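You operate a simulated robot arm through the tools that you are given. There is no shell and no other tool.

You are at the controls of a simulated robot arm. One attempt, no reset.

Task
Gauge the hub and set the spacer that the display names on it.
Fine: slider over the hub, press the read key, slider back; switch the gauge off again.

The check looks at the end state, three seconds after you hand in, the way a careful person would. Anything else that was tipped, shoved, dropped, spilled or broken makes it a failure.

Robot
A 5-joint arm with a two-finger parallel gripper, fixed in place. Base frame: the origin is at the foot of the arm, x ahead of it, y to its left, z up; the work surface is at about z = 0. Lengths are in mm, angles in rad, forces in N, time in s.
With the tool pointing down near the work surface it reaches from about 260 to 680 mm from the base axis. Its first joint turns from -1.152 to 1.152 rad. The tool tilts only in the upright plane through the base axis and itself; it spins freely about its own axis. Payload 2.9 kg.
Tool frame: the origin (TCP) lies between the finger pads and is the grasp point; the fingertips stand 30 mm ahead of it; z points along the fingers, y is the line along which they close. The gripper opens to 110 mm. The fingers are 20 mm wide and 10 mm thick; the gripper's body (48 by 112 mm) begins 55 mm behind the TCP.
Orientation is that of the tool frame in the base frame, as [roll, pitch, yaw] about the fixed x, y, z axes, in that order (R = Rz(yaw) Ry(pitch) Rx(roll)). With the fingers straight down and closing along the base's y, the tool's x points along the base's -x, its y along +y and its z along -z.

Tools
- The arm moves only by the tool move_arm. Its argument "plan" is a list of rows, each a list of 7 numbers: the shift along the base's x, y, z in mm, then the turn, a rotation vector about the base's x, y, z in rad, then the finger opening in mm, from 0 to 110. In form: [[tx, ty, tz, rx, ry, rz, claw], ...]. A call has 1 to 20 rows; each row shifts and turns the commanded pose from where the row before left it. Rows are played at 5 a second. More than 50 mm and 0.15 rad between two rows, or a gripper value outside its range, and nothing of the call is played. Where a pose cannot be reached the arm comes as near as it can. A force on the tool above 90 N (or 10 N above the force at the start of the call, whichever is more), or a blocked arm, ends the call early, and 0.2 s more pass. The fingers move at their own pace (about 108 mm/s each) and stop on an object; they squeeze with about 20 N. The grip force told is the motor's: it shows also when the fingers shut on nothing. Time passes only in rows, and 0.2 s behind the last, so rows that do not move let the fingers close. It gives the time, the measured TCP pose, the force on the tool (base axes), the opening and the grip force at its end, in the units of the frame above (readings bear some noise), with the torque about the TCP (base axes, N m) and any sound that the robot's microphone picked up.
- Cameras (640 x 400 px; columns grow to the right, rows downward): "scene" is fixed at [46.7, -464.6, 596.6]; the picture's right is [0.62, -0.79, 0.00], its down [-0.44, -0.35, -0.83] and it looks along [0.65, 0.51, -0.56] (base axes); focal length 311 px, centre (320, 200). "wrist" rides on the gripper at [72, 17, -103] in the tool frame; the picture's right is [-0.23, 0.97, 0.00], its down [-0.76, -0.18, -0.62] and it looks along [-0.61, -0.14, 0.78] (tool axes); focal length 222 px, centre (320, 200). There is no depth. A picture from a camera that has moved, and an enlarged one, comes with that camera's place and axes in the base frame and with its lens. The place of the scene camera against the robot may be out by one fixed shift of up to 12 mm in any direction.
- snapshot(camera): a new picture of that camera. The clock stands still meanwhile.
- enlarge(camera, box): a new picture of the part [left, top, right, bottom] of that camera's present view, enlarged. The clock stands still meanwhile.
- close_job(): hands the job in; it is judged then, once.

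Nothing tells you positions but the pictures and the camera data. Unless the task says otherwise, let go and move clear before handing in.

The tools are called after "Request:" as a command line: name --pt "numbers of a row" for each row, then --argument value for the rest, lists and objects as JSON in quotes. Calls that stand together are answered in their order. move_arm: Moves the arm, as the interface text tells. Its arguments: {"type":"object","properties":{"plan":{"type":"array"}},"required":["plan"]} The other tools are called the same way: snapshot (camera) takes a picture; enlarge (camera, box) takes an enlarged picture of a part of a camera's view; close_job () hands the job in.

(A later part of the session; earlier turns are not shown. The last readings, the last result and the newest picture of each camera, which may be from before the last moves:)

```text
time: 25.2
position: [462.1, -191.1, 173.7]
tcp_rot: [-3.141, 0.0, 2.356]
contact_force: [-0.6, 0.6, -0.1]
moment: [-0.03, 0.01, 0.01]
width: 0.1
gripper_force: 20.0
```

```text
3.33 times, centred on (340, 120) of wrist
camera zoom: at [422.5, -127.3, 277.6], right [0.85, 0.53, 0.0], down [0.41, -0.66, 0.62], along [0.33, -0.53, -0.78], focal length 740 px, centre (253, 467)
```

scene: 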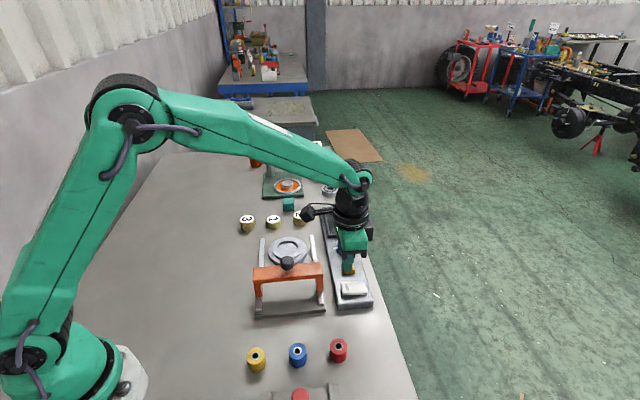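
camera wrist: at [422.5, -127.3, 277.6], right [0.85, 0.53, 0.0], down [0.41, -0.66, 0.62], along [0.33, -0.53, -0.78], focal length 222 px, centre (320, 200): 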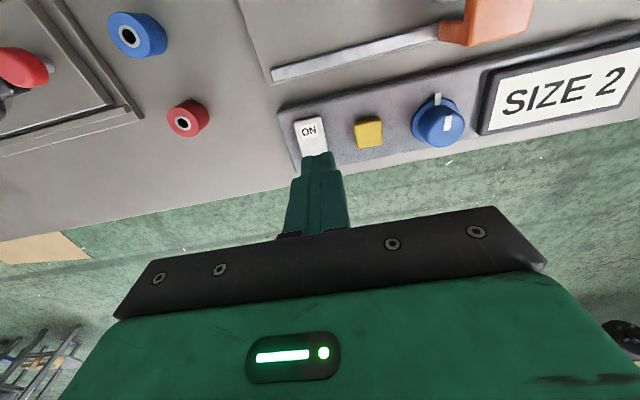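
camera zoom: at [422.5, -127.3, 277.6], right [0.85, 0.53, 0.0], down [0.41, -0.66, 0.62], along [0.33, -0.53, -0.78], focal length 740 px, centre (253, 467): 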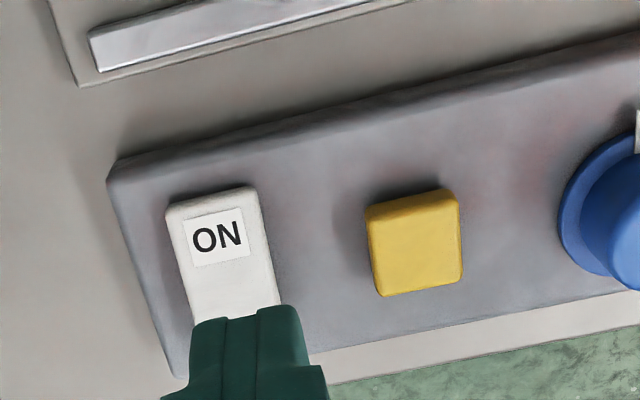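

The display reads "SIZE 2". Now I go back to the ball handle and slide the gauge back; I'll check the alignment above the ball first.

Request:
move_arm --pt "4.2 34.5 1 0 0 0 20" --pt "4.2 34.5 1 0 0 0 64" --pt "4.2 34.5 0 0 0 0 64" --pt "4.2 34.5 0 0 0 0 64" --pt "4.2 34.5 0 0 0 0 64" --pt "0 0 -15 0 0 0 64" --pt "0 0 0 0 0 0 64"

Request:
enlarge --camera "wrist" --box '[180, 0, 460, 220]'

Request:
enlarge --camera "scene" --box '[220, 170, 400, 300]'

```text
time: 26.8
position: [479.7, -18.2, 158.0]
tcp_rot: [-3.141, 0.0, 2.356]
contact_force: [0.7, -0.4, 0.6]
moment: [0.01, -0.06, 0.01]
width: 63.8
gripper_force: 0.0
```

```text
1.82 times, centred on (320, 110) of wrist
camera zoom: at [440.4, 45.2, 262.0], right [0.85, 0.53, 0.0], down [0.41, -0.66, 0.62], along [0.33, -0.53, -0.78], focal length 404 px, centre (320, 364)
```

zoom: 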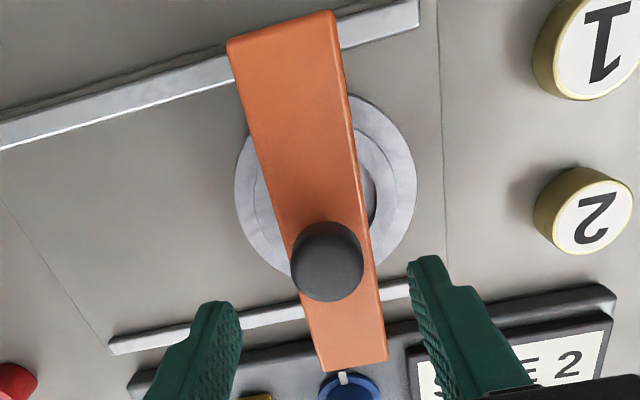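

```text
3.08 times, centred on (310, 235) of scene
camera zoom: at [46.7, -464.6, 596.6], right [0.62, -0.79, 0.0], down [-0.44, -0.35, -0.83], along [0.65, 0.51, -0.56], focal length 956 px, centre (351, 92)
```

zoom: 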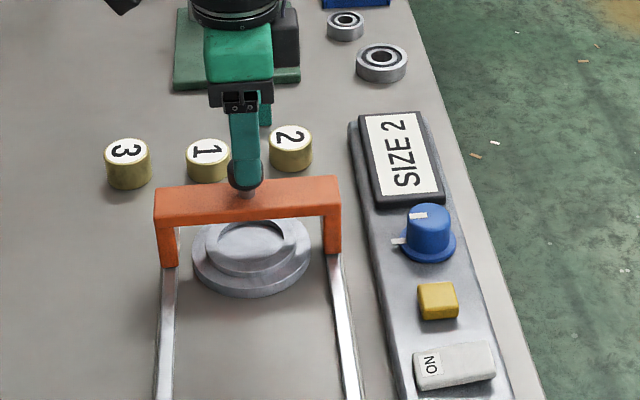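

Request:
move_arm --pt "0 0 -14 0 0 0 64" --pt "0 0 -14 0 0 0 64" --pt "0 0 -11 0 0 0 64" --pt "0 0 -4.5 0 0 0 64" --pt "0 0 0 0 0 0 45" --pt "0 0 0 0 0 0 30" --pt "0 0 0 0 0 0 20" --pt "0 0 0 0 0 0 20"

Request:
enlarge --camera "wrist" --box '[180, 0, 460, 220]'

```text
time: 28.6
position: [480.9, -19.3, 114.1]
tcp_rot: [-3.14, -0.001, 2.357]
contact_force: [-0.3, 1.5, -2.7]
moment: [0.1, -0.35, -0.02]
width: 29.8
gripper_force: 44.8
```

```text
1.82 times, centred on (320, 110) of wrist
camera zoom: at [441.1, 44.7, 217.3], right [0.85, 0.53, 0.0], down [0.41, -0.66, 0.62], along [0.33, -0.53, -0.78], focal length 404 px, centre (320, 364)
```

zoom: 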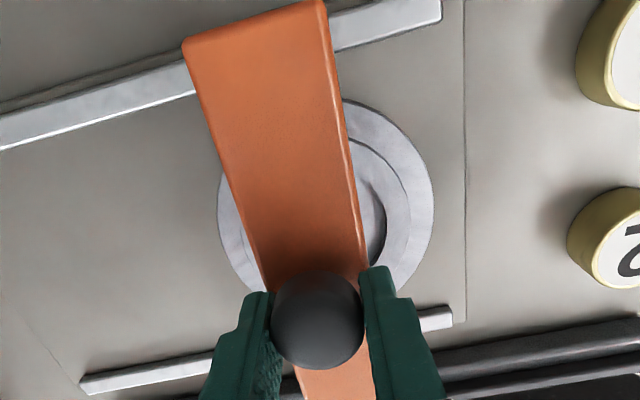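

Held again. I'll slide it back the same 127 mm, mirroring the small height corrections from the way out.

Request:
move_arm --pt "-3 -3 -0.5 0 0 0 20" --pt "-4.5 -4.5 -0.7 0 0 0 20" --pt "-6 -6 -0.8 0 0 0 20" --pt "-6 -6 0 0 0 0 20" --pt "-6 -6 0 0 0 0 20" --pt "-6 -6 0 0 0 0 20" --pt "-6 -6 0 0 0 0 20" --pt "-4.5 -4.5 0 0 0 0 20" --pt "0 0 0 0 0 0 20"

Request:
enlarge --camera "scene" --box '[220, 170, 400, 300]'

```text
time: 30.6
position: [440.0, -61.3, 113.6]
tcp_rot: [-3.141, -0.004, 2.357]
contact_force: [-22.2, 22.2, 24.3]
moment: [0.37, -0.18, 0.01]
width: 30.0
gripper_force: 45.0
```

```text
3.08 times, centred on (310, 235) of scene
camera zoom: at [46.5, -464.6, 596.6], right [0.62, -0.79, 0.0], down [-0.44, -0.35, -0.83], along [0.65, 0.51, -0.56], focal length 956 px, centre (351, 92)
```

zoom: 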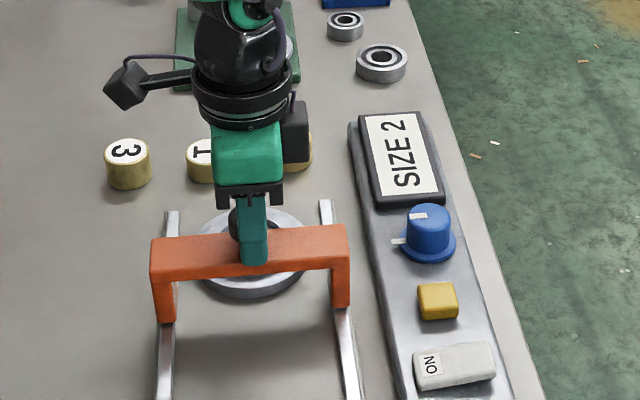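

Request:
move_arm --pt "-3.5 -2.5 0.7 0 0 0 20" --pt "-6 -5.5 0.7 0 0 0 20" --pt "-6.2 -5.8 0.6 0 0 0 20" --pt "-6 -6 0 0 0 0 20" --pt "-6 -6 0 0 0 0 20" --pt "0 0 0 0 0 0 20"

Request:
enlarge --camera "scene" --box '[220, 190, 400, 320]'

```text
time: 32.0
position: [411.4, -88.9, 114.0]
tcp_rot: [3.138, 0.0, 2.355]
contact_force: [17.4, -18.3, -31.0]
moment: [-0.45, 0.04, -0.02]
width: 30.1
gripper_force: 44.8
```

```text
3.08 times, centred on (310, 255) of scene
camera zoom: at [46.9, -464.6, 596.5], right [0.62, -0.79, 0.0], down [-0.44, -0.35, -0.83], along [0.65, 0.51, -0.56], focal length 956 px, centre (351, 31)
```

zoom: 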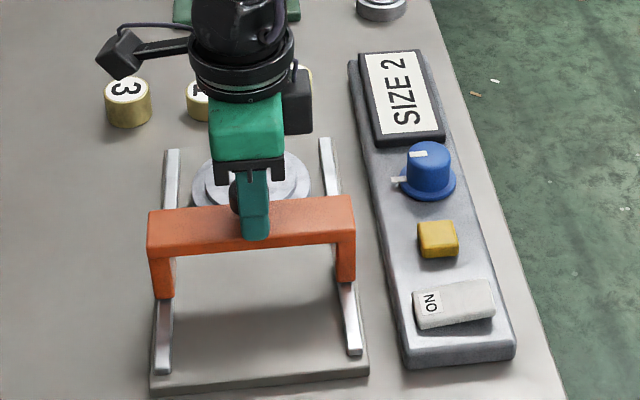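

Request:
move_arm --pt "-2.5 -3.5 -0.7 0 0 0 20" --pt "-5.5 -6.5 -0.6 0 0 0 20" --pt "-6 -6 0 0 0 0 20" --pt "-6 -6 0 0 0 0 20" --pt "0 0 0 0 0 0 20"

Request:
enlarge --camera "scene" --box '[220, 190, 400, 320]'

```text
time: 33.2
position: [391.0, -109.0, 114.7]
tcp_rot: [3.14, 0.0, 2.36]
contact_force: [2.5, 24.5, 3.1]
moment: [1.08, 0.59, -0.06]
width: 29.8
gripper_force: 45.1
```

```text
3.08 times, centred on (310, 255) of scene
camera zoom: at [46.7, -464.6, 596.6], right [0.62, -0.79, 0.0], down [-0.44, -0.35, -0.83], along [0.65, 0.51, -0.56], focal length 956 px, centre (351, 31)
```

zoom: 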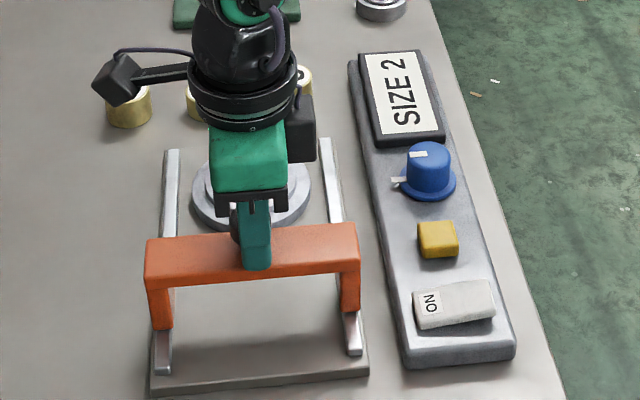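

The slider is back at its starting place (it seems to rest at its stop). I'll release, rise, and go above the OFF end of the rocker, about (487,-240).

Request:
move_arm --pt "0.5 1.2 0 0 0 0 40" --pt "0 0 0 0 0 0 64" --pt "0 0 15 0 0 0 64" --pt "0 0 25 0 0 0 64" --pt "0 0 22 0 0 0 40" --pt "23.6 -33 0 0 0 0 0" --pt "23.6 -33 0 0 0 0 0" --pt "23.6 -33 0 0 0 0 0" --pt "23.6 -33 -15 0 0 0 0" --pt "0 0 -20 0 0 0 0" --pt "0 0 0 0 0 0 0"

Request:
enlarge --camera "wrist" --box '[240, 50, 400, 180]'

Request:
enlarge --camera "scene" --box '[220, 190, 400, 320]'

```text
time: 35.6
position: [485.6, -238.7, 139.1]
tcp_rot: [3.14, 0.0, 2.356]
contact_force: [0.5, -0.7, -0.1]
moment: [0.03, 0.03, 0.01]
width: 0.0
gripper_force: 20.5
```

```text
3.08 times, centred on (320, 115) of wrist
camera zoom: at [446.4, -175.2, 243.4], right [0.85, 0.53, 0.0], down [0.41, -0.66, 0.62], along [0.33, -0.53, -0.78], focal length 684 px, centre (320, 462)
```

zoom: 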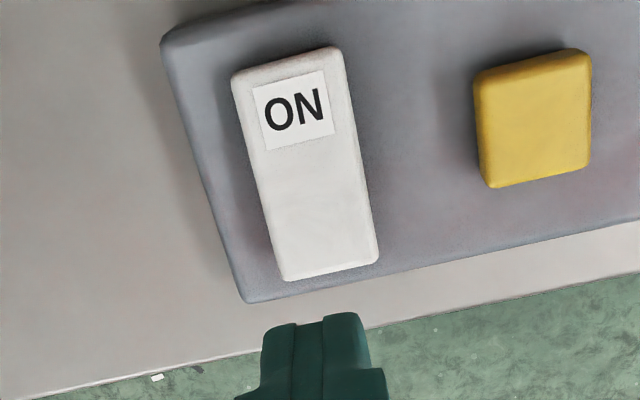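

```text
3.08 times, centred on (310, 255) of scene
camera zoom: at [46.7, -464.6, 596.6], right [0.62, -0.79, 0.0], down [-0.44, -0.35, -0.83], along [0.65, 0.51, -0.56], focal length 956 px, centre (351, 31)
```

zoom: 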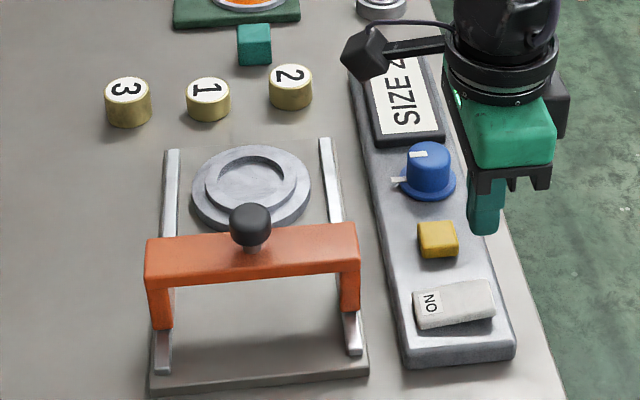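

The slider is home, exactly as at the start. The tip is lined up with the rocker's raised OFF end; I'll descend and press gently.

Request:
move_arm --pt "0 0 -15 0 0 0 0" --pt "0 0 -15 0 0 0 0" --pt "0 0 -15 0 0 0 0" --pt "0 0 -10 0 0 0 0" --pt "0 0 -3 0 0 0 0" --pt "0 0 0 0 0 0 0"

Request:
enlarge --camera "wrist" --box '[240, 50, 400, 180]'

Request:
enlarge --camera "scene" --box '[310, 210, 390, 310]'

```text
time: 37.0
position: [485.7, -239.9, 81.4]
tcp_rot: [-3.141, -0.002, 2.356]
contact_force: [-0.1, 0.4, 0.4]
moment: [-0.03, 0.03, 0.02]
width: 0.1
gripper_force: 19.9
```

```text
3.08 times, centred on (320, 115) of wrist
camera zoom: at [445.4, -177.3, 186.5], right [0.85, 0.53, 0.0], down [0.41, -0.66, 0.62], along [0.33, -0.53, -0.78], focal length 684 px, centre (320, 462)
```

zoom: 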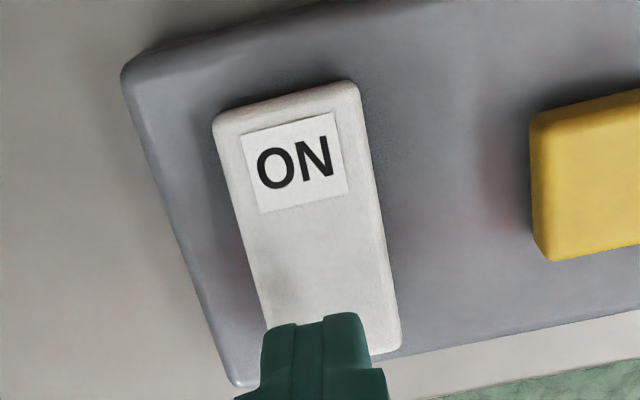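

```text
4.00 times, centred on (350, 260) of scene
camera zoom: at [46.7, -464.6, 596.6], right [0.62, -0.79, 0.0], down [-0.44, -0.35, -0.83], along [0.65, 0.51, -0.56], focal length 1243 px, centre (200, -40)
```

zoom: 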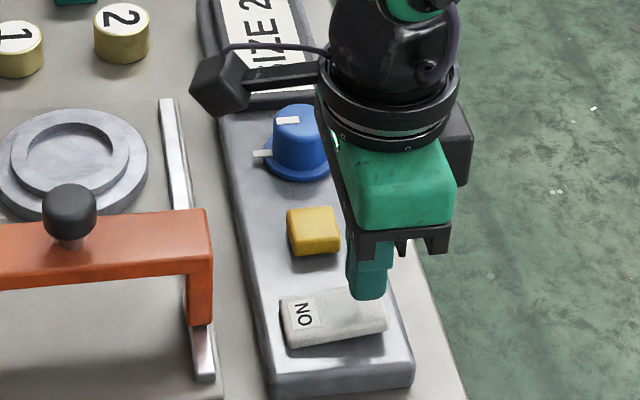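

Request:
move_arm --pt "1.1 3 -2 0 0 0 0" --pt "0 0 -2 0 0 0 0" --pt "0 0 -2 0 0 0 0" --pt "0 0 -2 0 0 0 0" --pt "0 0 -2 0 0 0 0" --pt "0 0 -2 0 0 0 0"

Request:
enlarge --camera "scene" --box '[310, 210, 390, 310]'

```text
time: 38.4
position: [487.1, -236.7, 71.4]
tcp_rot: [3.141, -0.001, 2.355]
contact_force: [-0.4, -0.3, 0.2]
moment: [0.03, 0.03, -0.02]
width: 0.1
gripper_force: 19.7
```

```text
4.00 times, centred on (350, 260) of scene
camera zoom: at [46.7, -464.6, 596.6], right [0.62, -0.79, 0.0], down [-0.44, -0.35, -0.83], along [0.65, 0.51, -0.56], focal length 1243 px, centre (200, -40)
```

zoom: 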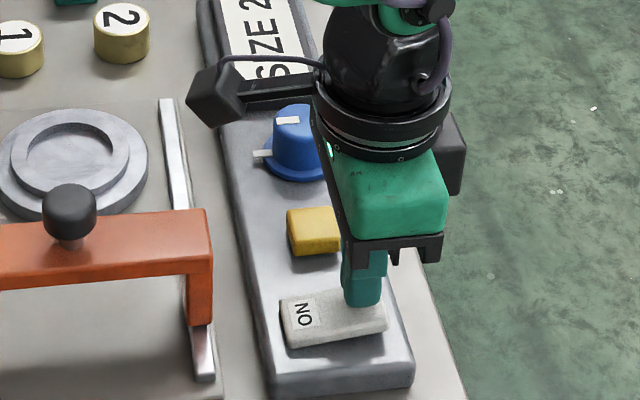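

Request:
move_arm --pt "0 0 -2 0 0 0 0" --pt "0 0 -2 0 0 0 0" --pt "0 0 -1.5 0 0 0 0" --pt "0 0 -1.5 0 0 0 0"

Request:
enlarge --camera "scene" --box '[310, 210, 390, 310]'

```text
time: 39.4
position: [487.6, -235.6, 64.4]
tcp_rot: [3.141, 0.001, 2.357]
contact_force: [1.1, 0.5, 2.0]
moment: [0.01, 0.0, 0.01]
width: 0.0
gripper_force: 20.2
```

```text
4.00 times, centred on (350, 260) of scene
camera zoom: at [46.7, -464.6, 596.6], right [0.62, -0.79, 0.0], down [-0.44, -0.35, -0.83], along [0.65, 0.51, -0.56], focal length 1243 px, centre (200, -40)
```

zoom: 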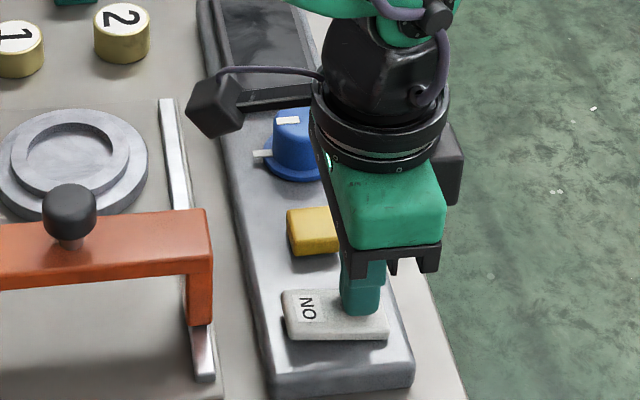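

The display has gone dark. I'll lift off straight up and check that it stays off.

Request:
move_arm --pt "0 0 4 0 0 0 0" --pt "0 0 15 0 0 0 0" --pt "0 0 30 0 0 0 0" --pt "0 0 40 0 0 0 0" --pt "0 0 40 0 0 0 0" --pt "0 0 0 0 0 0 0"

Request:
enlarge --camera "scene" --box '[310, 200, 390, 310]'

Request:
snapshot --camera "wrist"

```text
time: 40.8
position: [488.3, -237.7, 196.2]
tcp_rot: [-3.141, -0.001, 2.356]
contact_force: [-0.3, 1.3, -0.1]
moment: [-0.01, 0.01, 0.0]
width: 0.1
gripper_force: 19.9
```

```text
3.64 times, centred on (350, 255) of scene
camera zoom: at [46.7, -464.6, 596.6], right [0.62, -0.79, 0.0], down [-0.44, -0.35, -0.83], along [0.65, 0.51, -0.56], focal length 1130 px, centre (211, 0)
```

zoom: 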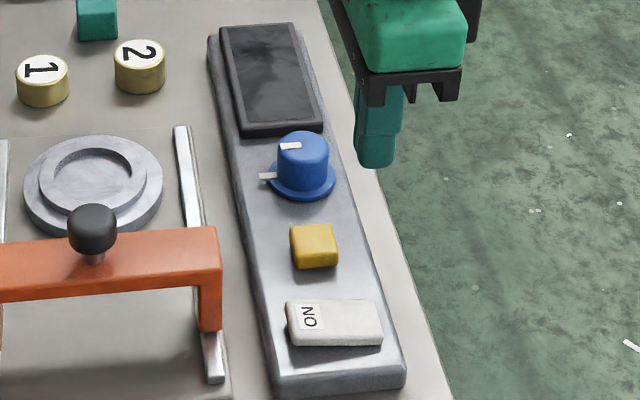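

```text
taken
camera wrist: at [448.2, -173.7, 299.5], right [0.85, 0.53, 0.0], down [0.41, -0.66, 0.62], along [0.33, -0.53, -0.78], focal length 222 px, centre (320, 200)
```

wrist: 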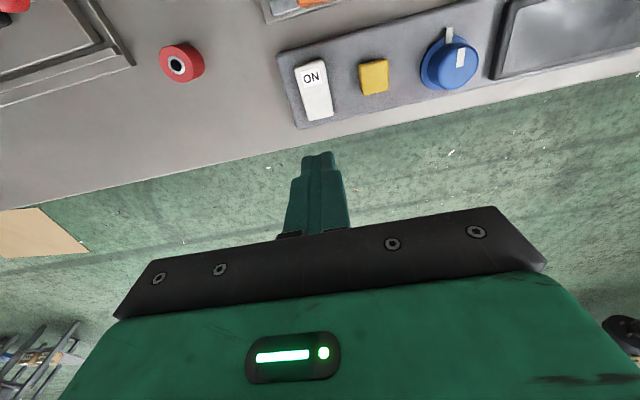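

The gauge is off and latched. Next I'll go above spacer 2 (about (605,52)) with open fingers for a close look.

Request:
move_arm --pt "14.6 36 -2 0 0 0 30" --pt "14.6 36 -2 0 0 0 70" --pt "14.6 36 -2 0 0 0 70" --pt "14.6 36 -2 0 0 0 70" --pt "14.6 36 -2 0 0 0 70" --pt "14.6 36 -2 0 0 0 70" --pt "14.6 36 -5 0 0 0 70" --pt "14.6 36 -10 0 0 0 70" --pt "0 0 0 0 0 0 70"

Request:
snapshot --camera "wrist"

Request:
enlarge --camera "wrist" --box '[200, 30, 460, 220]'

Request:
enlarge --camera "scene" --box '[230, 160, 350, 270]'

```text
time: 42.8
position: [603.7, 51.7, 164.7]
tcp_rot: [-3.14, -0.001, 2.357]
contact_force: [-0.1, 0.2, -0.6]
moment: [0.01, -0.01, 0.02]
width: 69.8
gripper_force: 0.0
```

```text
taken
camera wrist: at [565.2, 115.7, 269.1], right [0.85, 0.53, 0.0], down [0.41, -0.66, 0.62], along [0.33, -0.53, -0.78], focal length 222 px, centre (320, 200)
```

wrist: 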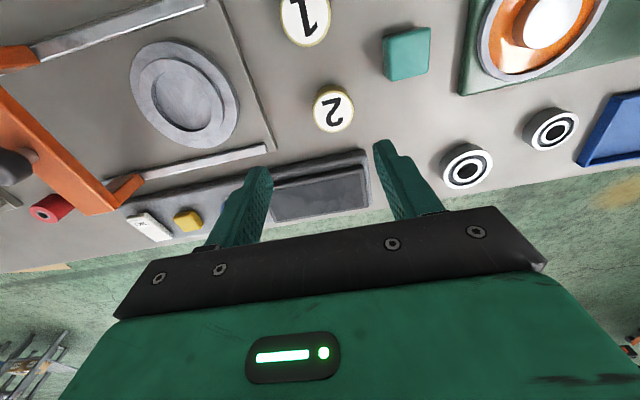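

```text
2.11 times, centred on (330, 125) of wrist
camera zoom: at [565.2, 115.7, 269.1], right [0.85, 0.53, 0.0], down [0.41, -0.66, 0.62], along [0.33, -0.53, -0.78], focal length 468 px, centre (299, 358)
```

zoom: 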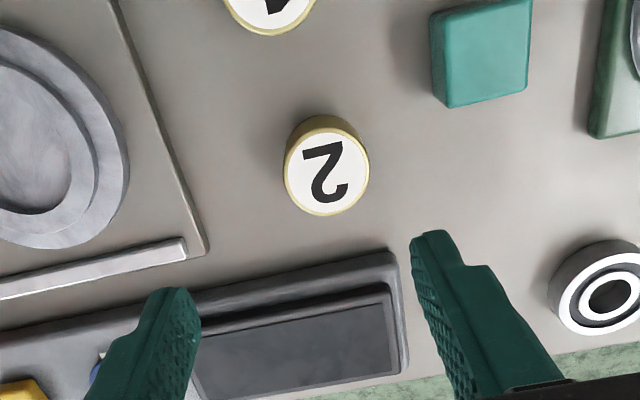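

```text
3.64 times, centred on (290, 215) of scene
camera zoom: at [46.7, -464.6, 596.6], right [0.62, -0.79, 0.0], down [-0.44, -0.35, -0.83], along [0.65, 0.51, -0.56], focal length 1130 px, centre (429, 146)
```

zoom: 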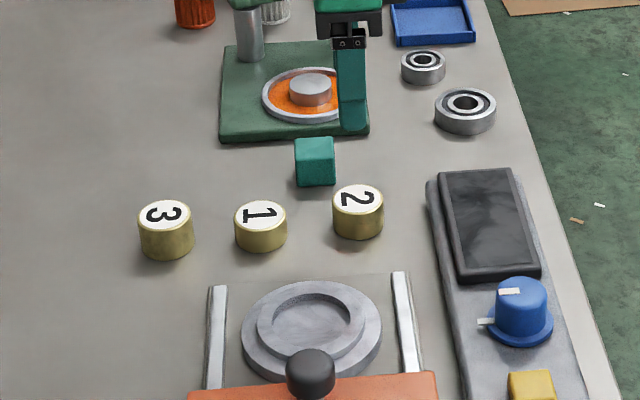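

Spacer 2 is at about (616,60), about 42 mm wide and roughly 30 mm tall. Before gripping I want to know the hub's seat geometry, so I'll enlarge the hub.

Request:
enlarge --camera "scene" --box '[260, 225, 320, 270]'

Request:
enlarge --camera "wrist" --box '[120, 30, 260, 160]'

Request:
enlarge --camera "scene" --box '[235, 200, 315, 240]'

```text
8.89 times, centred on (290, 248) of scene
camera zoom: at [46.7, -464.6, 596.6], right [0.62, -0.79, 0.0], down [-0.44, -0.35, -0.83], along [0.65, 0.51, -0.56], focal length 2762 px, centre (587, -222)
```

zoom: 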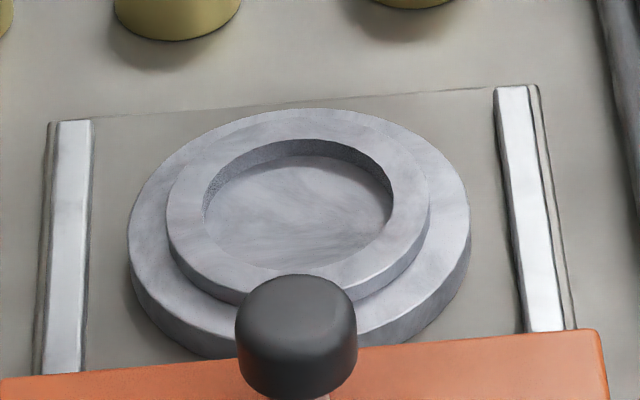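

```text
3.08 times, centred on (190, 95) of wrist
camera zoom: at [565.2, 115.7, 269.1], right [0.85, 0.53, 0.0], down [0.41, -0.66, 0.62], along [0.33, -0.53, -0.78], focal length 684 px, centre (720, 523)
```

zoom: 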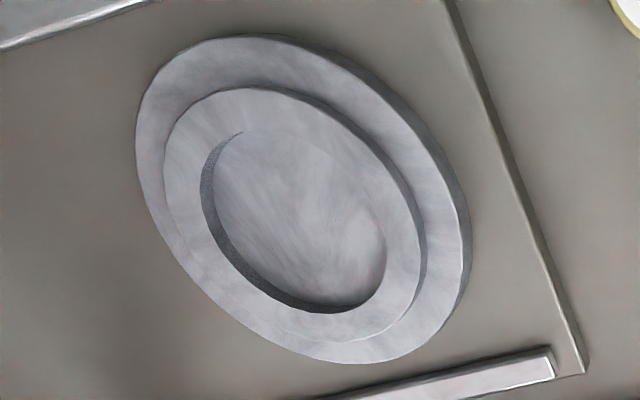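

```text
8.00 times, centred on (275, 220) of scene
camera zoom: at [46.7, -464.6, 596.6], right [0.62, -0.79, 0.0], down [-0.44, -0.35, -0.83], along [0.65, 0.51, -0.56], focal length 2485 px, centre (680, 40)
```

zoom: 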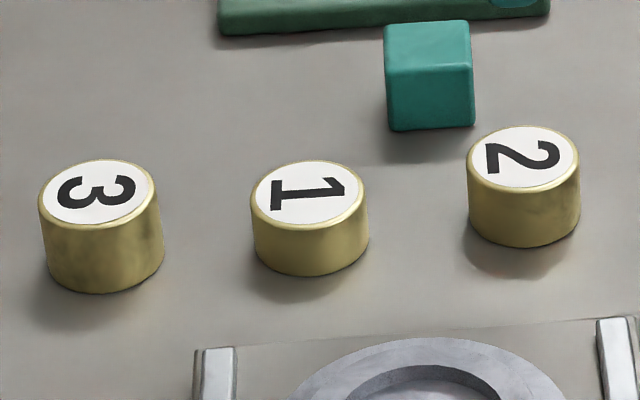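

The hub has a ~79 mm boss with a ~56 mm bore about 7 mm deep; the spacer (~44 mm across, ~27 mm tall) goes into it, so I must grip it well above its bottom. I'll move over spacer 2 and go part way down.

Request:
move_arm --pt "6 4 -10 0 0 0 70" --pt "6 4 -20 0 0 0 70" --pt "0 0 -25 0 0 0 70" --pt "0 0 -25 0 0 0 70" --pt "0 0 -10 0 0 0 70" --pt "0 0 0 0 0 0 70"

Request:
enlarge --camera "wrist" --box '[200, 30, 460, 220]'

Request:
enlarge --camera "scene" --box '[240, 170, 360, 250]'

```text
time: 44.2
position: [617.2, 61.6, 76.7]
tcp_rot: [3.14, 0.001, 2.356]
contact_force: [0.7, -0.5, -0.3]
moment: [0.0, -0.02, 0.01]
width: 70.0
gripper_force: 0.0
```

```text
2.11 times, centred on (330, 125) of wrist
camera zoom: at [577.3, 124.9, 180.1], right [0.85, 0.53, 0.0], down [0.41, -0.66, 0.62], along [0.33, -0.53, -0.78], focal length 468 px, centre (299, 358)
```

zoom: 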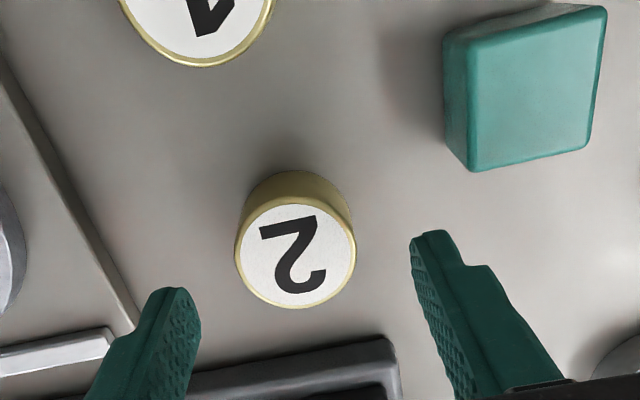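

```text
5.00 times, centred on (300, 210) of scene
camera zoom: at [46.7, -464.6, 596.6], right [0.62, -0.79, 0.0], down [-0.44, -0.35, -0.83], along [0.65, 0.51, -0.56], focal length 1553 px, centre (420, 150)
```

zoom: 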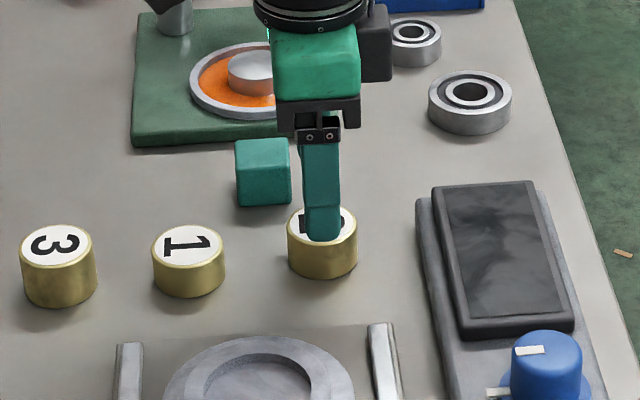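

Spacer 2 is centred between the fingers with free space around. I'll descend to grip its upper half and close.

Request:
move_arm --pt "0 0 -12 0 0 0 70" --pt "0 0 -12 0 0 0 70" --pt "0 0 -7 0 0 0 70" --pt "0 0 -1.5 0 0 0 70" --pt "0 0 0 0 0 0 58" --pt "0 0 0 0 0 0 48" --pt "0 0 0 0 0 0 38" --pt "0 0 0 0 0 0 34" --pt "0 0 0 0 0 0 34"

Request:
enlarge --camera "wrist" --box '[200, 30, 460, 220]'

Request:
enlarge --camera "scene" --box '[240, 170, 360, 250]'

```text
time: 46.2
position: [617.0, 59.7, 43.2]
tcp_rot: [3.141, 0.0, 2.356]
contact_force: [-0.8, -1.0, 0.2]
moment: [-0.02, -0.03, -0.02]
width: 43.3
gripper_force: 19.9
```

```text
2.11 times, centred on (330, 125) of wrist
camera zoom: at [577.4, 122.9, 147.3], right [0.85, 0.53, 0.0], down [0.41, -0.66, 0.62], along [0.33, -0.53, -0.78], focal length 468 px, centre (299, 358)
```

zoom: 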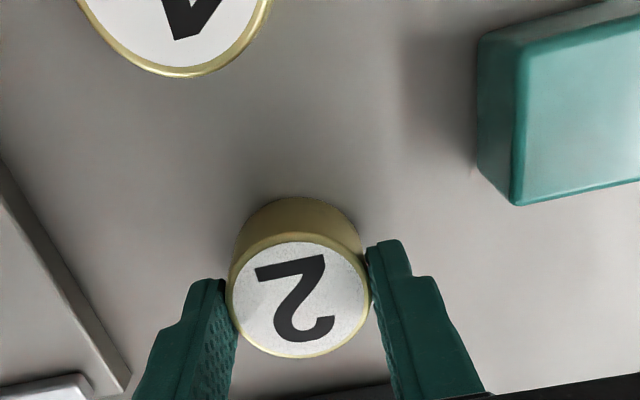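

```text
5.00 times, centred on (300, 210) of scene
camera zoom: at [46.7, -464.6, 596.6], right [0.62, -0.79, 0.0], down [-0.44, -0.35, -0.83], along [0.65, 0.51, -0.56], focal length 1553 px, centre (420, 150)
```

zoom: 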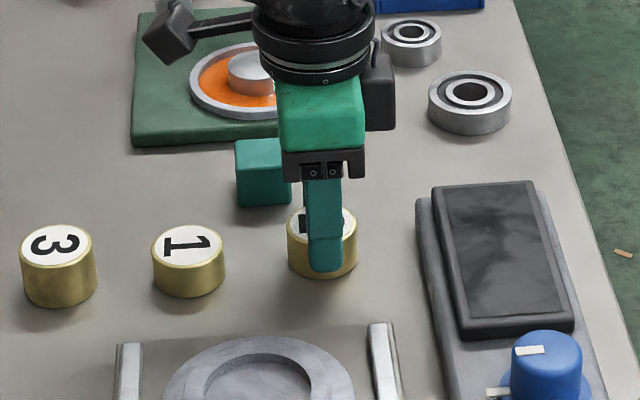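

Spacer 2 is held (43 mm). I'll lift it clear and carry it above the hub, then check alignment.

Request:
move_arm --pt "0 0 5 0 0 0 34" --pt "0 0 15 0 0 0 34" --pt "0 0 30 0 0 0 34" --pt "0 0 30 0 0 0 34" --pt "-23 -12.5 0 0 0 0 34" --pt "-23 -12.5 0 0 0 0 34" --pt "-23 -12.5 0 0 0 0 34" --pt "-23 -12.5 0 0 0 0 34" --pt "-23 -12.5 0 0 0 0 34" --pt "-23 -12.5 0 0 0 0 34" --pt "0 0 0 0 0 0 34"

Request:
snapshot --camera "wrist"

Request:
enlarge --camera "wrist" --box '[200, 30, 460, 220]'

Request:
enlarge --camera "scene" --box '[230, 190, 350, 280]'

```text
time: 48.6
position: [479.1, -15.9, 125.2]
tcp_rot: [3.141, -0.001, 2.355]
contact_force: [-0.2, -0.3, -3.7]
moment: [-0.04, 0.03, 0.03]
width: 43.1
gripper_force: 19.6
```

```text
taken
camera wrist: at [438.9, 46.9, 228.1], right [0.85, 0.53, 0.0], down [0.41, -0.66, 0.62], along [0.33, -0.53, -0.78], focal length 222 px, centre (320, 200)
```

wrist: 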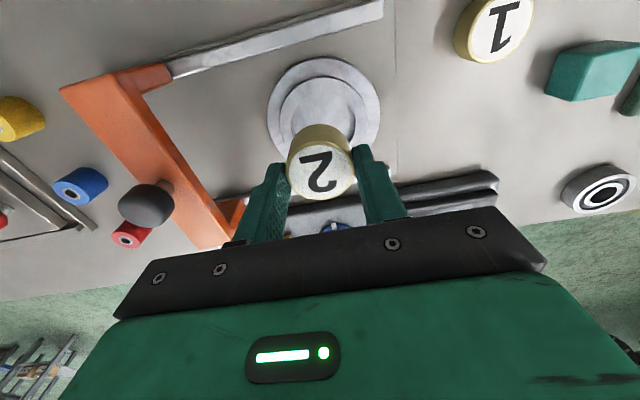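

```text
2.11 times, centred on (330, 125) of wrist
camera zoom: at [438.9, 46.9, 228.1], right [0.85, 0.53, 0.0], down [0.41, -0.66, 0.62], along [0.33, -0.53, -0.78], focal length 468 px, centre (299, 358)
```

zoom: 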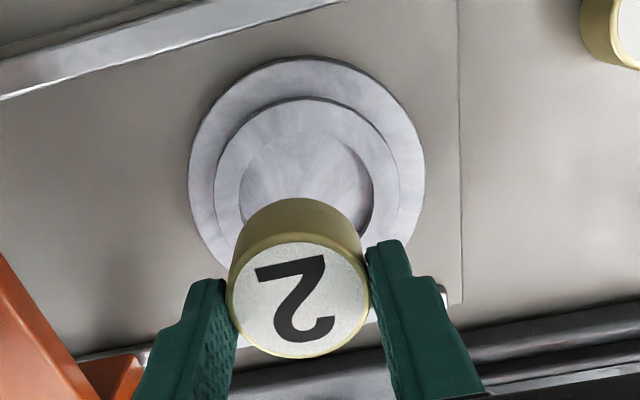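

```text
4.44 times, centred on (290, 235) of scene
camera zoom: at [46.7, -464.6, 596.6], right [0.62, -0.79, 0.0], down [-0.44, -0.35, -0.83], along [0.65, 0.51, -0.56], focal length 1381 px, centre (453, 44)
```

zoom: 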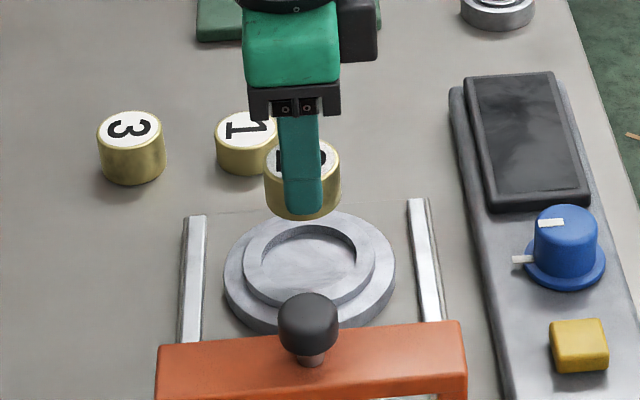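

The spacer is held about 3 mm short of the hub's centre (hub about (482,-14)). I'll shift by that much, lower to just above the boss, and check again.

Request:
move_arm --pt "3.3 1.2 -10 0 0 0 34" --pt "0 0 -12 0 0 0 34" --pt "0 0 -12 0 0 0 34" --pt "0 0 -5 0 0 0 34" --pt "0 0 0 0 0 0 34"

Request:
enlarge --camera "wrist" --box '[200, 30, 460, 220]'

Request:
enlarge --camera "scene" --box '[250, 210, 330, 270]'

```text
time: 49.8
position: [480.7, -15.7, 84.5]
tcp_rot: [3.141, 0.0, 2.355]
contact_force: [0.5, 0.6, -3.3]
moment: [-0.02, 0.03, 0.0]
width: 43.3
gripper_force: 19.7
```

```text
2.11 times, centred on (330, 125) of wrist
camera zoom: at [442.1, 48.8, 187.7], right [0.85, 0.53, 0.0], down [0.41, -0.66, 0.62], along [0.33, -0.53, -0.78], focal length 468 px, centre (299, 358)
```

zoom: 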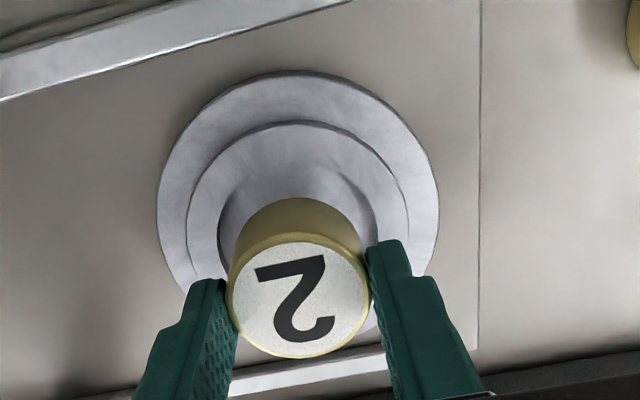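

```text
6.67 times, centred on (290, 240) of scene
camera zoom: at [46.7, -464.6, 596.6], right [0.62, -0.79, 0.0], down [-0.44, -0.35, -0.83], along [0.65, 0.51, -0.56], focal length 2071 px, centre (520, -67)
```

zoom: 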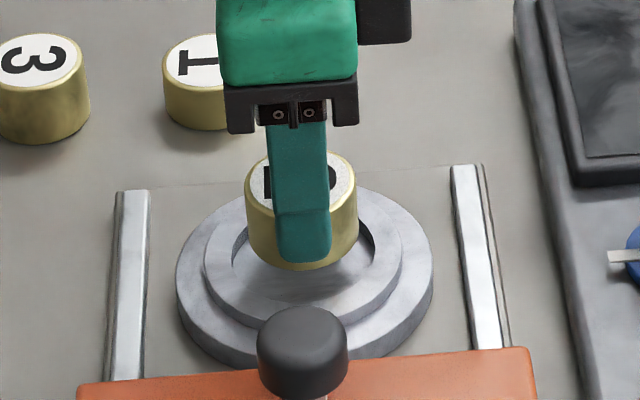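

Alignment is within about 1 mm in both views. I'll lower into the bore in small steps until it touches.

Request:
move_arm --pt "0 0 -5 0 0 0 34" --pt "0 0 -4 0 0 0 34" --pt "0 0 -3 0 0 0 34" --pt "0 0 -2 0 0 0 34" --pt "0 0 0 0 0 0 34"

Request:
enlarge --camera "wrist" --box '[200, 30, 460, 220]'

Request:
enlarge --camera "scene" --box '[250, 210, 330, 270]'

```text
time: 51.0
position: [481.6, -16.0, 70.5]
tcp_rot: [-3.141, -0.001, 2.355]
contact_force: [0.9, -0.1, -2.6]
moment: [0.0, -0.01, -0.04]
width: 43.2
gripper_force: 19.4
```

```text
2.11 times, centred on (330, 125) of wrist
camera zoom: at [441.9, 48.0, 174.6], right [0.85, 0.53, 0.0], down [0.41, -0.66, 0.62], along [0.33, -0.53, -0.78], focal length 468 px, centre (299, 358)
```

zoom: 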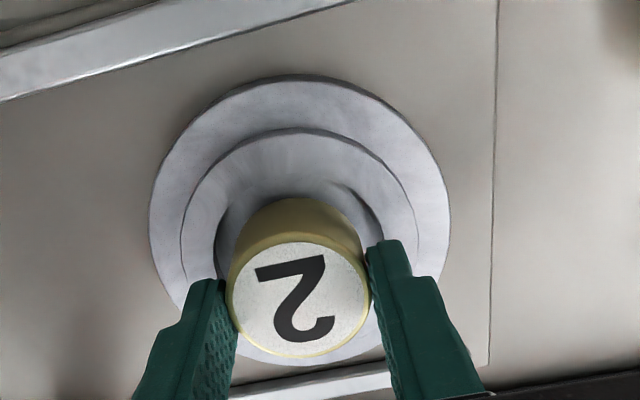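

```text
6.67 times, centred on (290, 240) of scene
camera zoom: at [46.7, -464.6, 596.6], right [0.62, -0.79, 0.0], down [-0.44, -0.35, -0.83], along [0.65, 0.51, -0.56], focal length 2071 px, centre (520, -67)
```

zoom: 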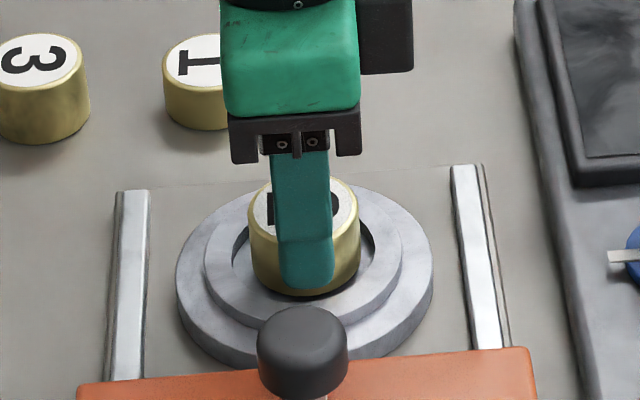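

Request:
move_arm --pt "0 0 -1.5 0 0 0 34" --pt "0 0 -1.5 0 0 0 34" --pt "0 0 -1.5 0 0 0 34" --pt "0 0 -1 0 0 0 34"

Request:
enlarge --camera "scene" --box '[250, 210, 330, 270]'

```text
time: 52.0
position: [483.0, -15.1, 65.9]
tcp_rot: [-3.142, 0.003, 2.356]
contact_force: [-6.8, -4.5, 20.6]
moment: [-0.28, 0.34, 0.02]
width: 43.8
gripper_force: 20.2
```

```text
6.67 times, centred on (290, 240) of scene
camera zoom: at [46.6, -464.6, 596.6], right [0.62, -0.79, 0.0], down [-0.44, -0.35, -0.83], along [0.65, 0.51, -0.56], focal length 2071 px, centre (520, -67)
```

zoom: 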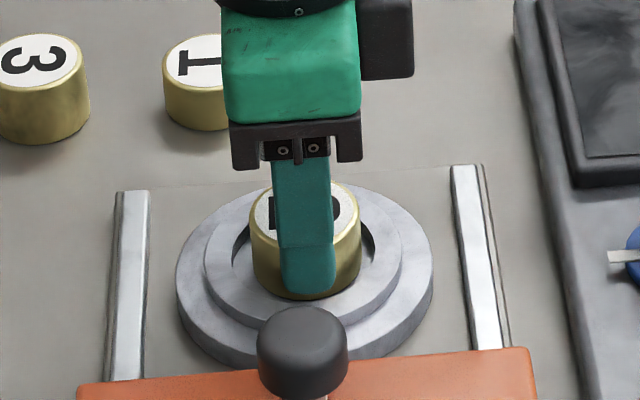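

It has met the bore floor (about 20 N upward). I'll check the seating in the wrist view, then ease off and release.

Request:
enlarge --camera "wrist" --box '[220, 80, 420, 220]'

Request:
enlarge --camera "scene" --box '[265, 220, 315, 258]'

```text
2.86 times, centred on (320, 150) of wrist
camera zoom: at [442.8, 48.8, 170.8], right [0.85, 0.53, 0.0], down [0.41, -0.66, 0.62], along [0.33, -0.53, -0.78], focal length 635 px, centre (320, 343)
```

zoom: 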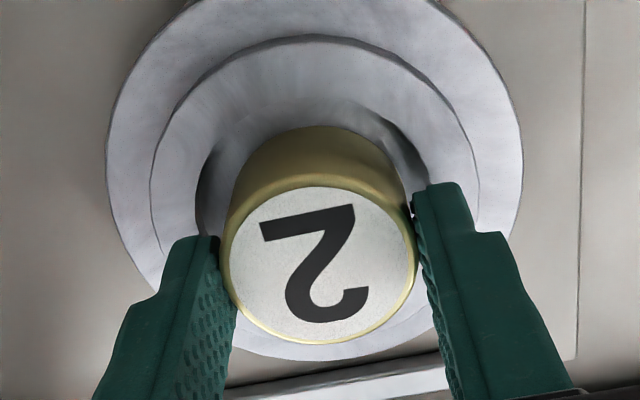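

```text
10.53 times, centred on (290, 239) of scene
camera zoom: at [46.6, -464.6, 596.6], right [0.62, -0.79, 0.0], down [-0.44, -0.35, -0.83], along [0.65, 0.51, -0.56], focal length 3270 px, centre (636, -210)
```

zoom: 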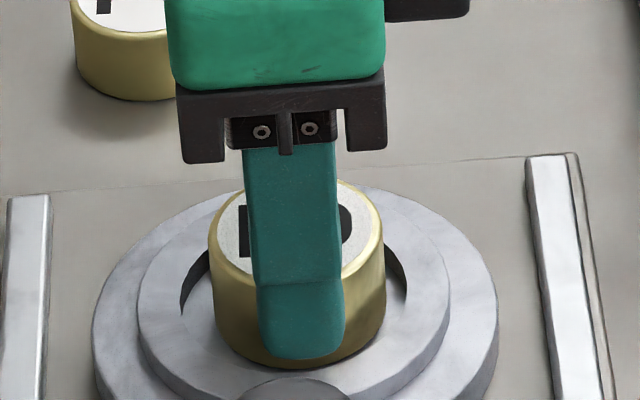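

The spacer is inside the bore, touching the floor. I'll ease off the downward push slightly, then open the fingers and watch it settle.

Request:
move_arm --pt "0 0 1 0 0 0 34" --pt "0 0 0 0 0 0 34"

Request:
enlarge --camera "wrist" --box '[220, 80, 420, 220]'

```text
time: 52.6
position: [482.6, -15.3, 67.1]
tcp_rot: [3.141, 0.002, 2.357]
contact_force: [-2.1, -4.5, 15.6]
moment: [-0.27, 0.09, -0.02]
width: 43.6
gripper_force: 19.9
```

```text
2.86 times, centred on (320, 150) of wrist
camera zoom: at [442.9, 48.7, 170.6], right [0.85, 0.53, 0.0], down [0.41, -0.66, 0.62], along [0.33, -0.53, -0.78], focal length 635 px, centre (320, 343)
```

zoom: 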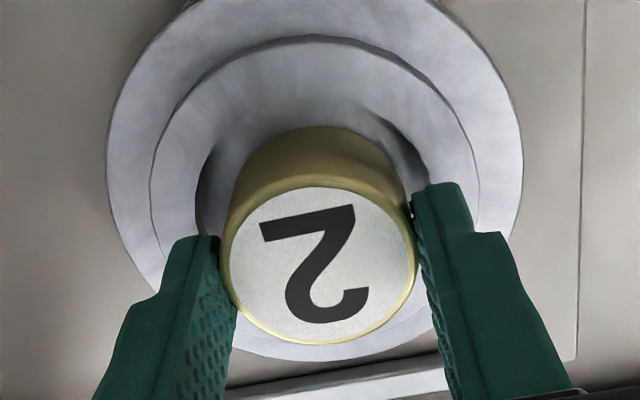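

Request:
move_arm --pt "0 0 0.8 0 0 0 34" --pt "0 0 0 0 0 0 34"

```text
time: 53.2
position: [482.4, -14.7, 66.9]
tcp_rot: [3.141, 0.0, 2.358]
contact_force: [1.5, 0.1, 1.1]
moment: [0.0, -0.17, 0.04]
width: 43.3
gripper_force: 20.0
```

The load is nearly nil now. I'll open the fingers gently.

Request:
move_arm --pt "0 0 0 0 0 0 46" --pt "0 0 0 0 0 0 52" --pt "0 0 0 0 0 0 60" --pt "0 0 0 0 0 0 66" --pt "0 0 0 0 0 0 66"

Request:
enlarge --camera "wrist" --box '[220, 80, 420, 220]'

Request:
enlarge --camera "scene" --box '[265, 220, 315, 258]'

```text
time: 54.4
position: [481.7, -14.6, 67.2]
tcp_rot: [-3.141, 0.0, 2.357]
contact_force: [-0.5, 0.5, -0.7]
moment: [0.08, 0.0, 0.0]
width: 66.0
gripper_force: 0.0
```

```text
2.86 times, centred on (320, 150) of wrist
camera zoom: at [442.6, 49.1, 171.5], right [0.85, 0.53, 0.0], down [0.41, -0.66, 0.62], along [0.33, -0.53, -0.78], focal length 635 px, centre (320, 343)
```

zoom: 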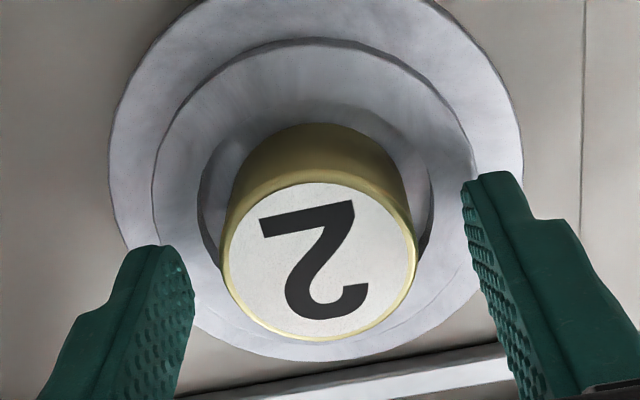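

```text
10.53 times, centred on (290, 239) of scene
camera zoom: at [46.7, -464.6, 596.6], right [0.62, -0.79, 0.0], down [-0.44, -0.35, -0.83], along [0.65, 0.51, -0.56], focal length 3270 px, centre (636, -210)
```

zoom: 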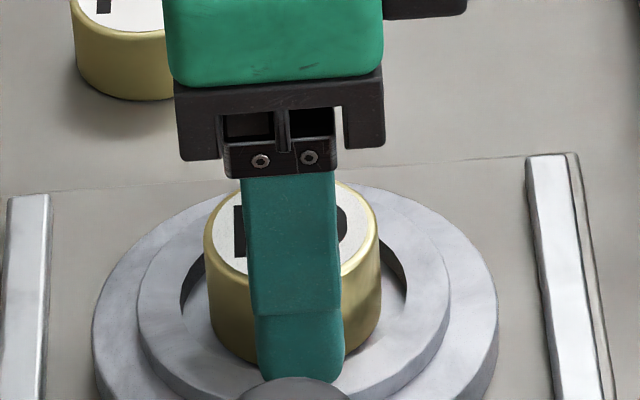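

The spacer stands free in the bore. I'll rise straight up and check everything.

Request:
move_arm --pt "0 0 5 0 0 0 66" --pt "0 0 15 0 0 0 66" --pt "0 0 25 0 0 0 66" --pt "0 0 35 0 0 0 66" --pt "-20 20 40 0 0 0 66" --pt "-30 30 20 0 0 0 66" --pt "0 0 0 0 0 0 66"

Request:
enlarge --camera "scene" --box '[265, 220, 315, 258]'

Request:
snapshot --camera "wrist"

Request:
snapshot --camera "scene"

```text
time: 56.0
position: [433.1, 36.9, 205.9]
tcp_rot: [-3.14, -0.001, 2.356]
contact_force: [0.1, -0.1, -0.7]
moment: [-0.04, -0.01, 0.0]
width: 66.0
gripper_force: 0.1
```

```text
10.53 times, centred on (290, 239) of scene
camera zoom: at [46.7, -464.6, 596.6], right [0.62, -0.79, 0.0], down [-0.44, -0.35, -0.83], along [0.65, 0.51, -0.56], focal length 3270 px, centre (636, -210)
```

zoom: 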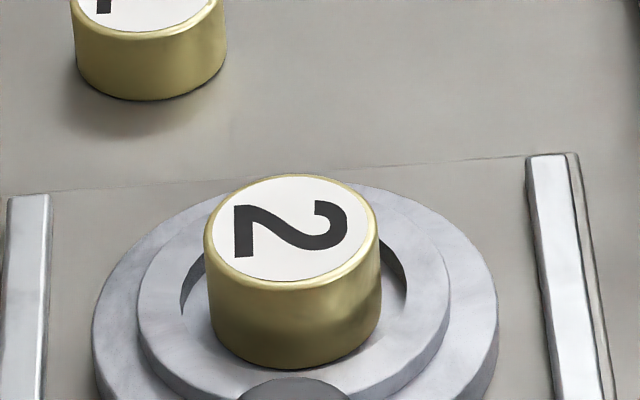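

```text
taken
camera wrist: at [392.7, 100.1, 309.3], right [0.85, 0.53, 0.0], down [0.41, -0.66, 0.62], along [0.33, -0.53, -0.78], focal length 222 px, centre (320, 200)
```

wrist: 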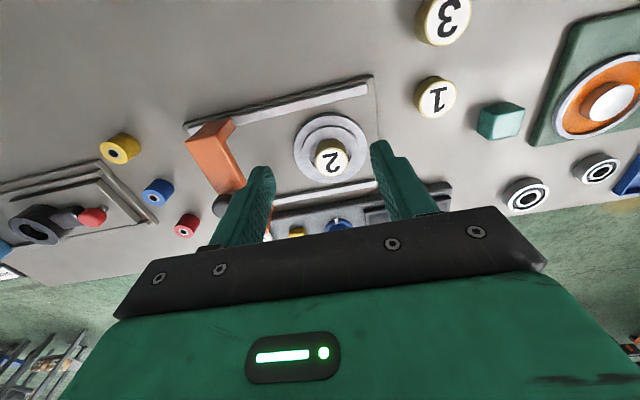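

```text
taken
```

scene: 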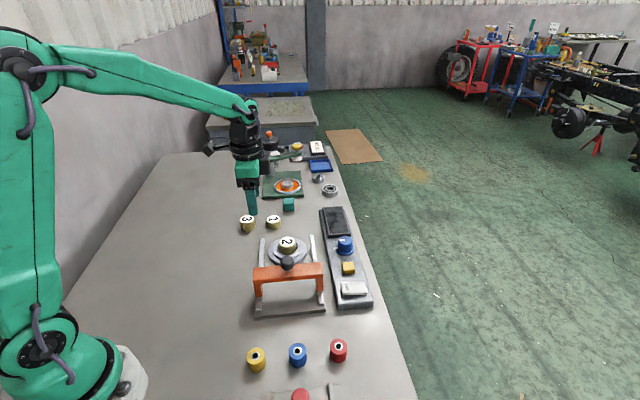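

Spacer 2 sits flat and centred in the bore, the slider is back, and the display is dark. One last close look at the panel, slider and neighbours before handing in.

Request:
enlarge --camera "scene" --box '[220, 190, 400, 320]'

Request:
enlarge --camera "wrist" --box '[270, 90, 400, 200]'

Request:
enlarge --camera "scene" --box '[320, 270, 380, 310]'

```text
3.08 times, centred on (310, 255) of scene
camera zoom: at [46.7, -464.6, 596.6], right [0.62, -0.79, 0.0], down [-0.44, -0.35, -0.83], along [0.65, 0.51, -0.56], focal length 956 px, centre (351, 31)
```

zoom: 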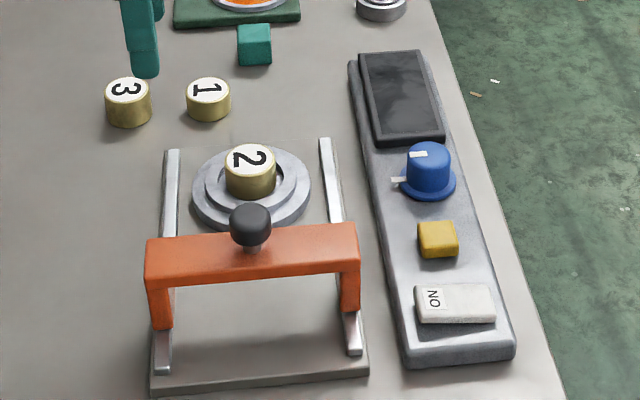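

```text
3.64 times, centred on (335, 145) of wrist
camera zoom: at [392.7, 100.1, 309.3], right [0.85, 0.53, 0.0], down [0.41, -0.66, 0.62], along [0.33, -0.53, -0.78], focal length 808 px, centre (266, 400)
```

zoom: 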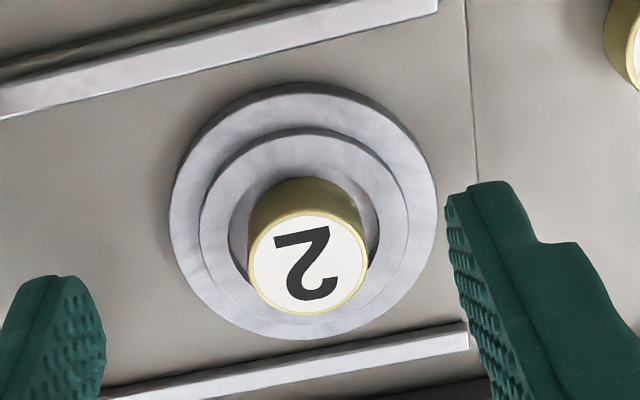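

```text
10.00 times, centred on (350, 290) of scene
camera zoom: at [46.7, -464.6, 596.6], right [0.62, -0.79, 0.0], down [-0.44, -0.35, -0.83], along [0.65, 0.51, -0.56], focal length 3107 px, centre (20, -700)
```

zoom: 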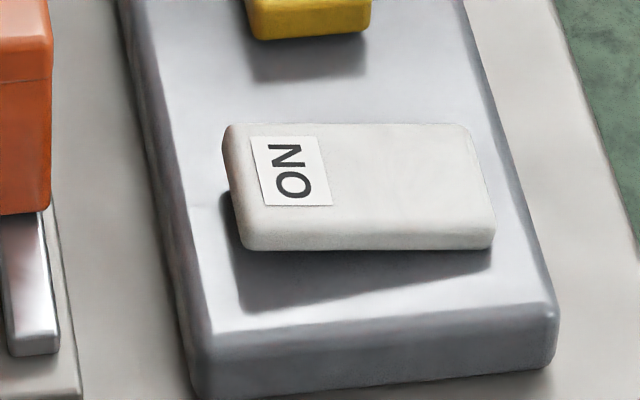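

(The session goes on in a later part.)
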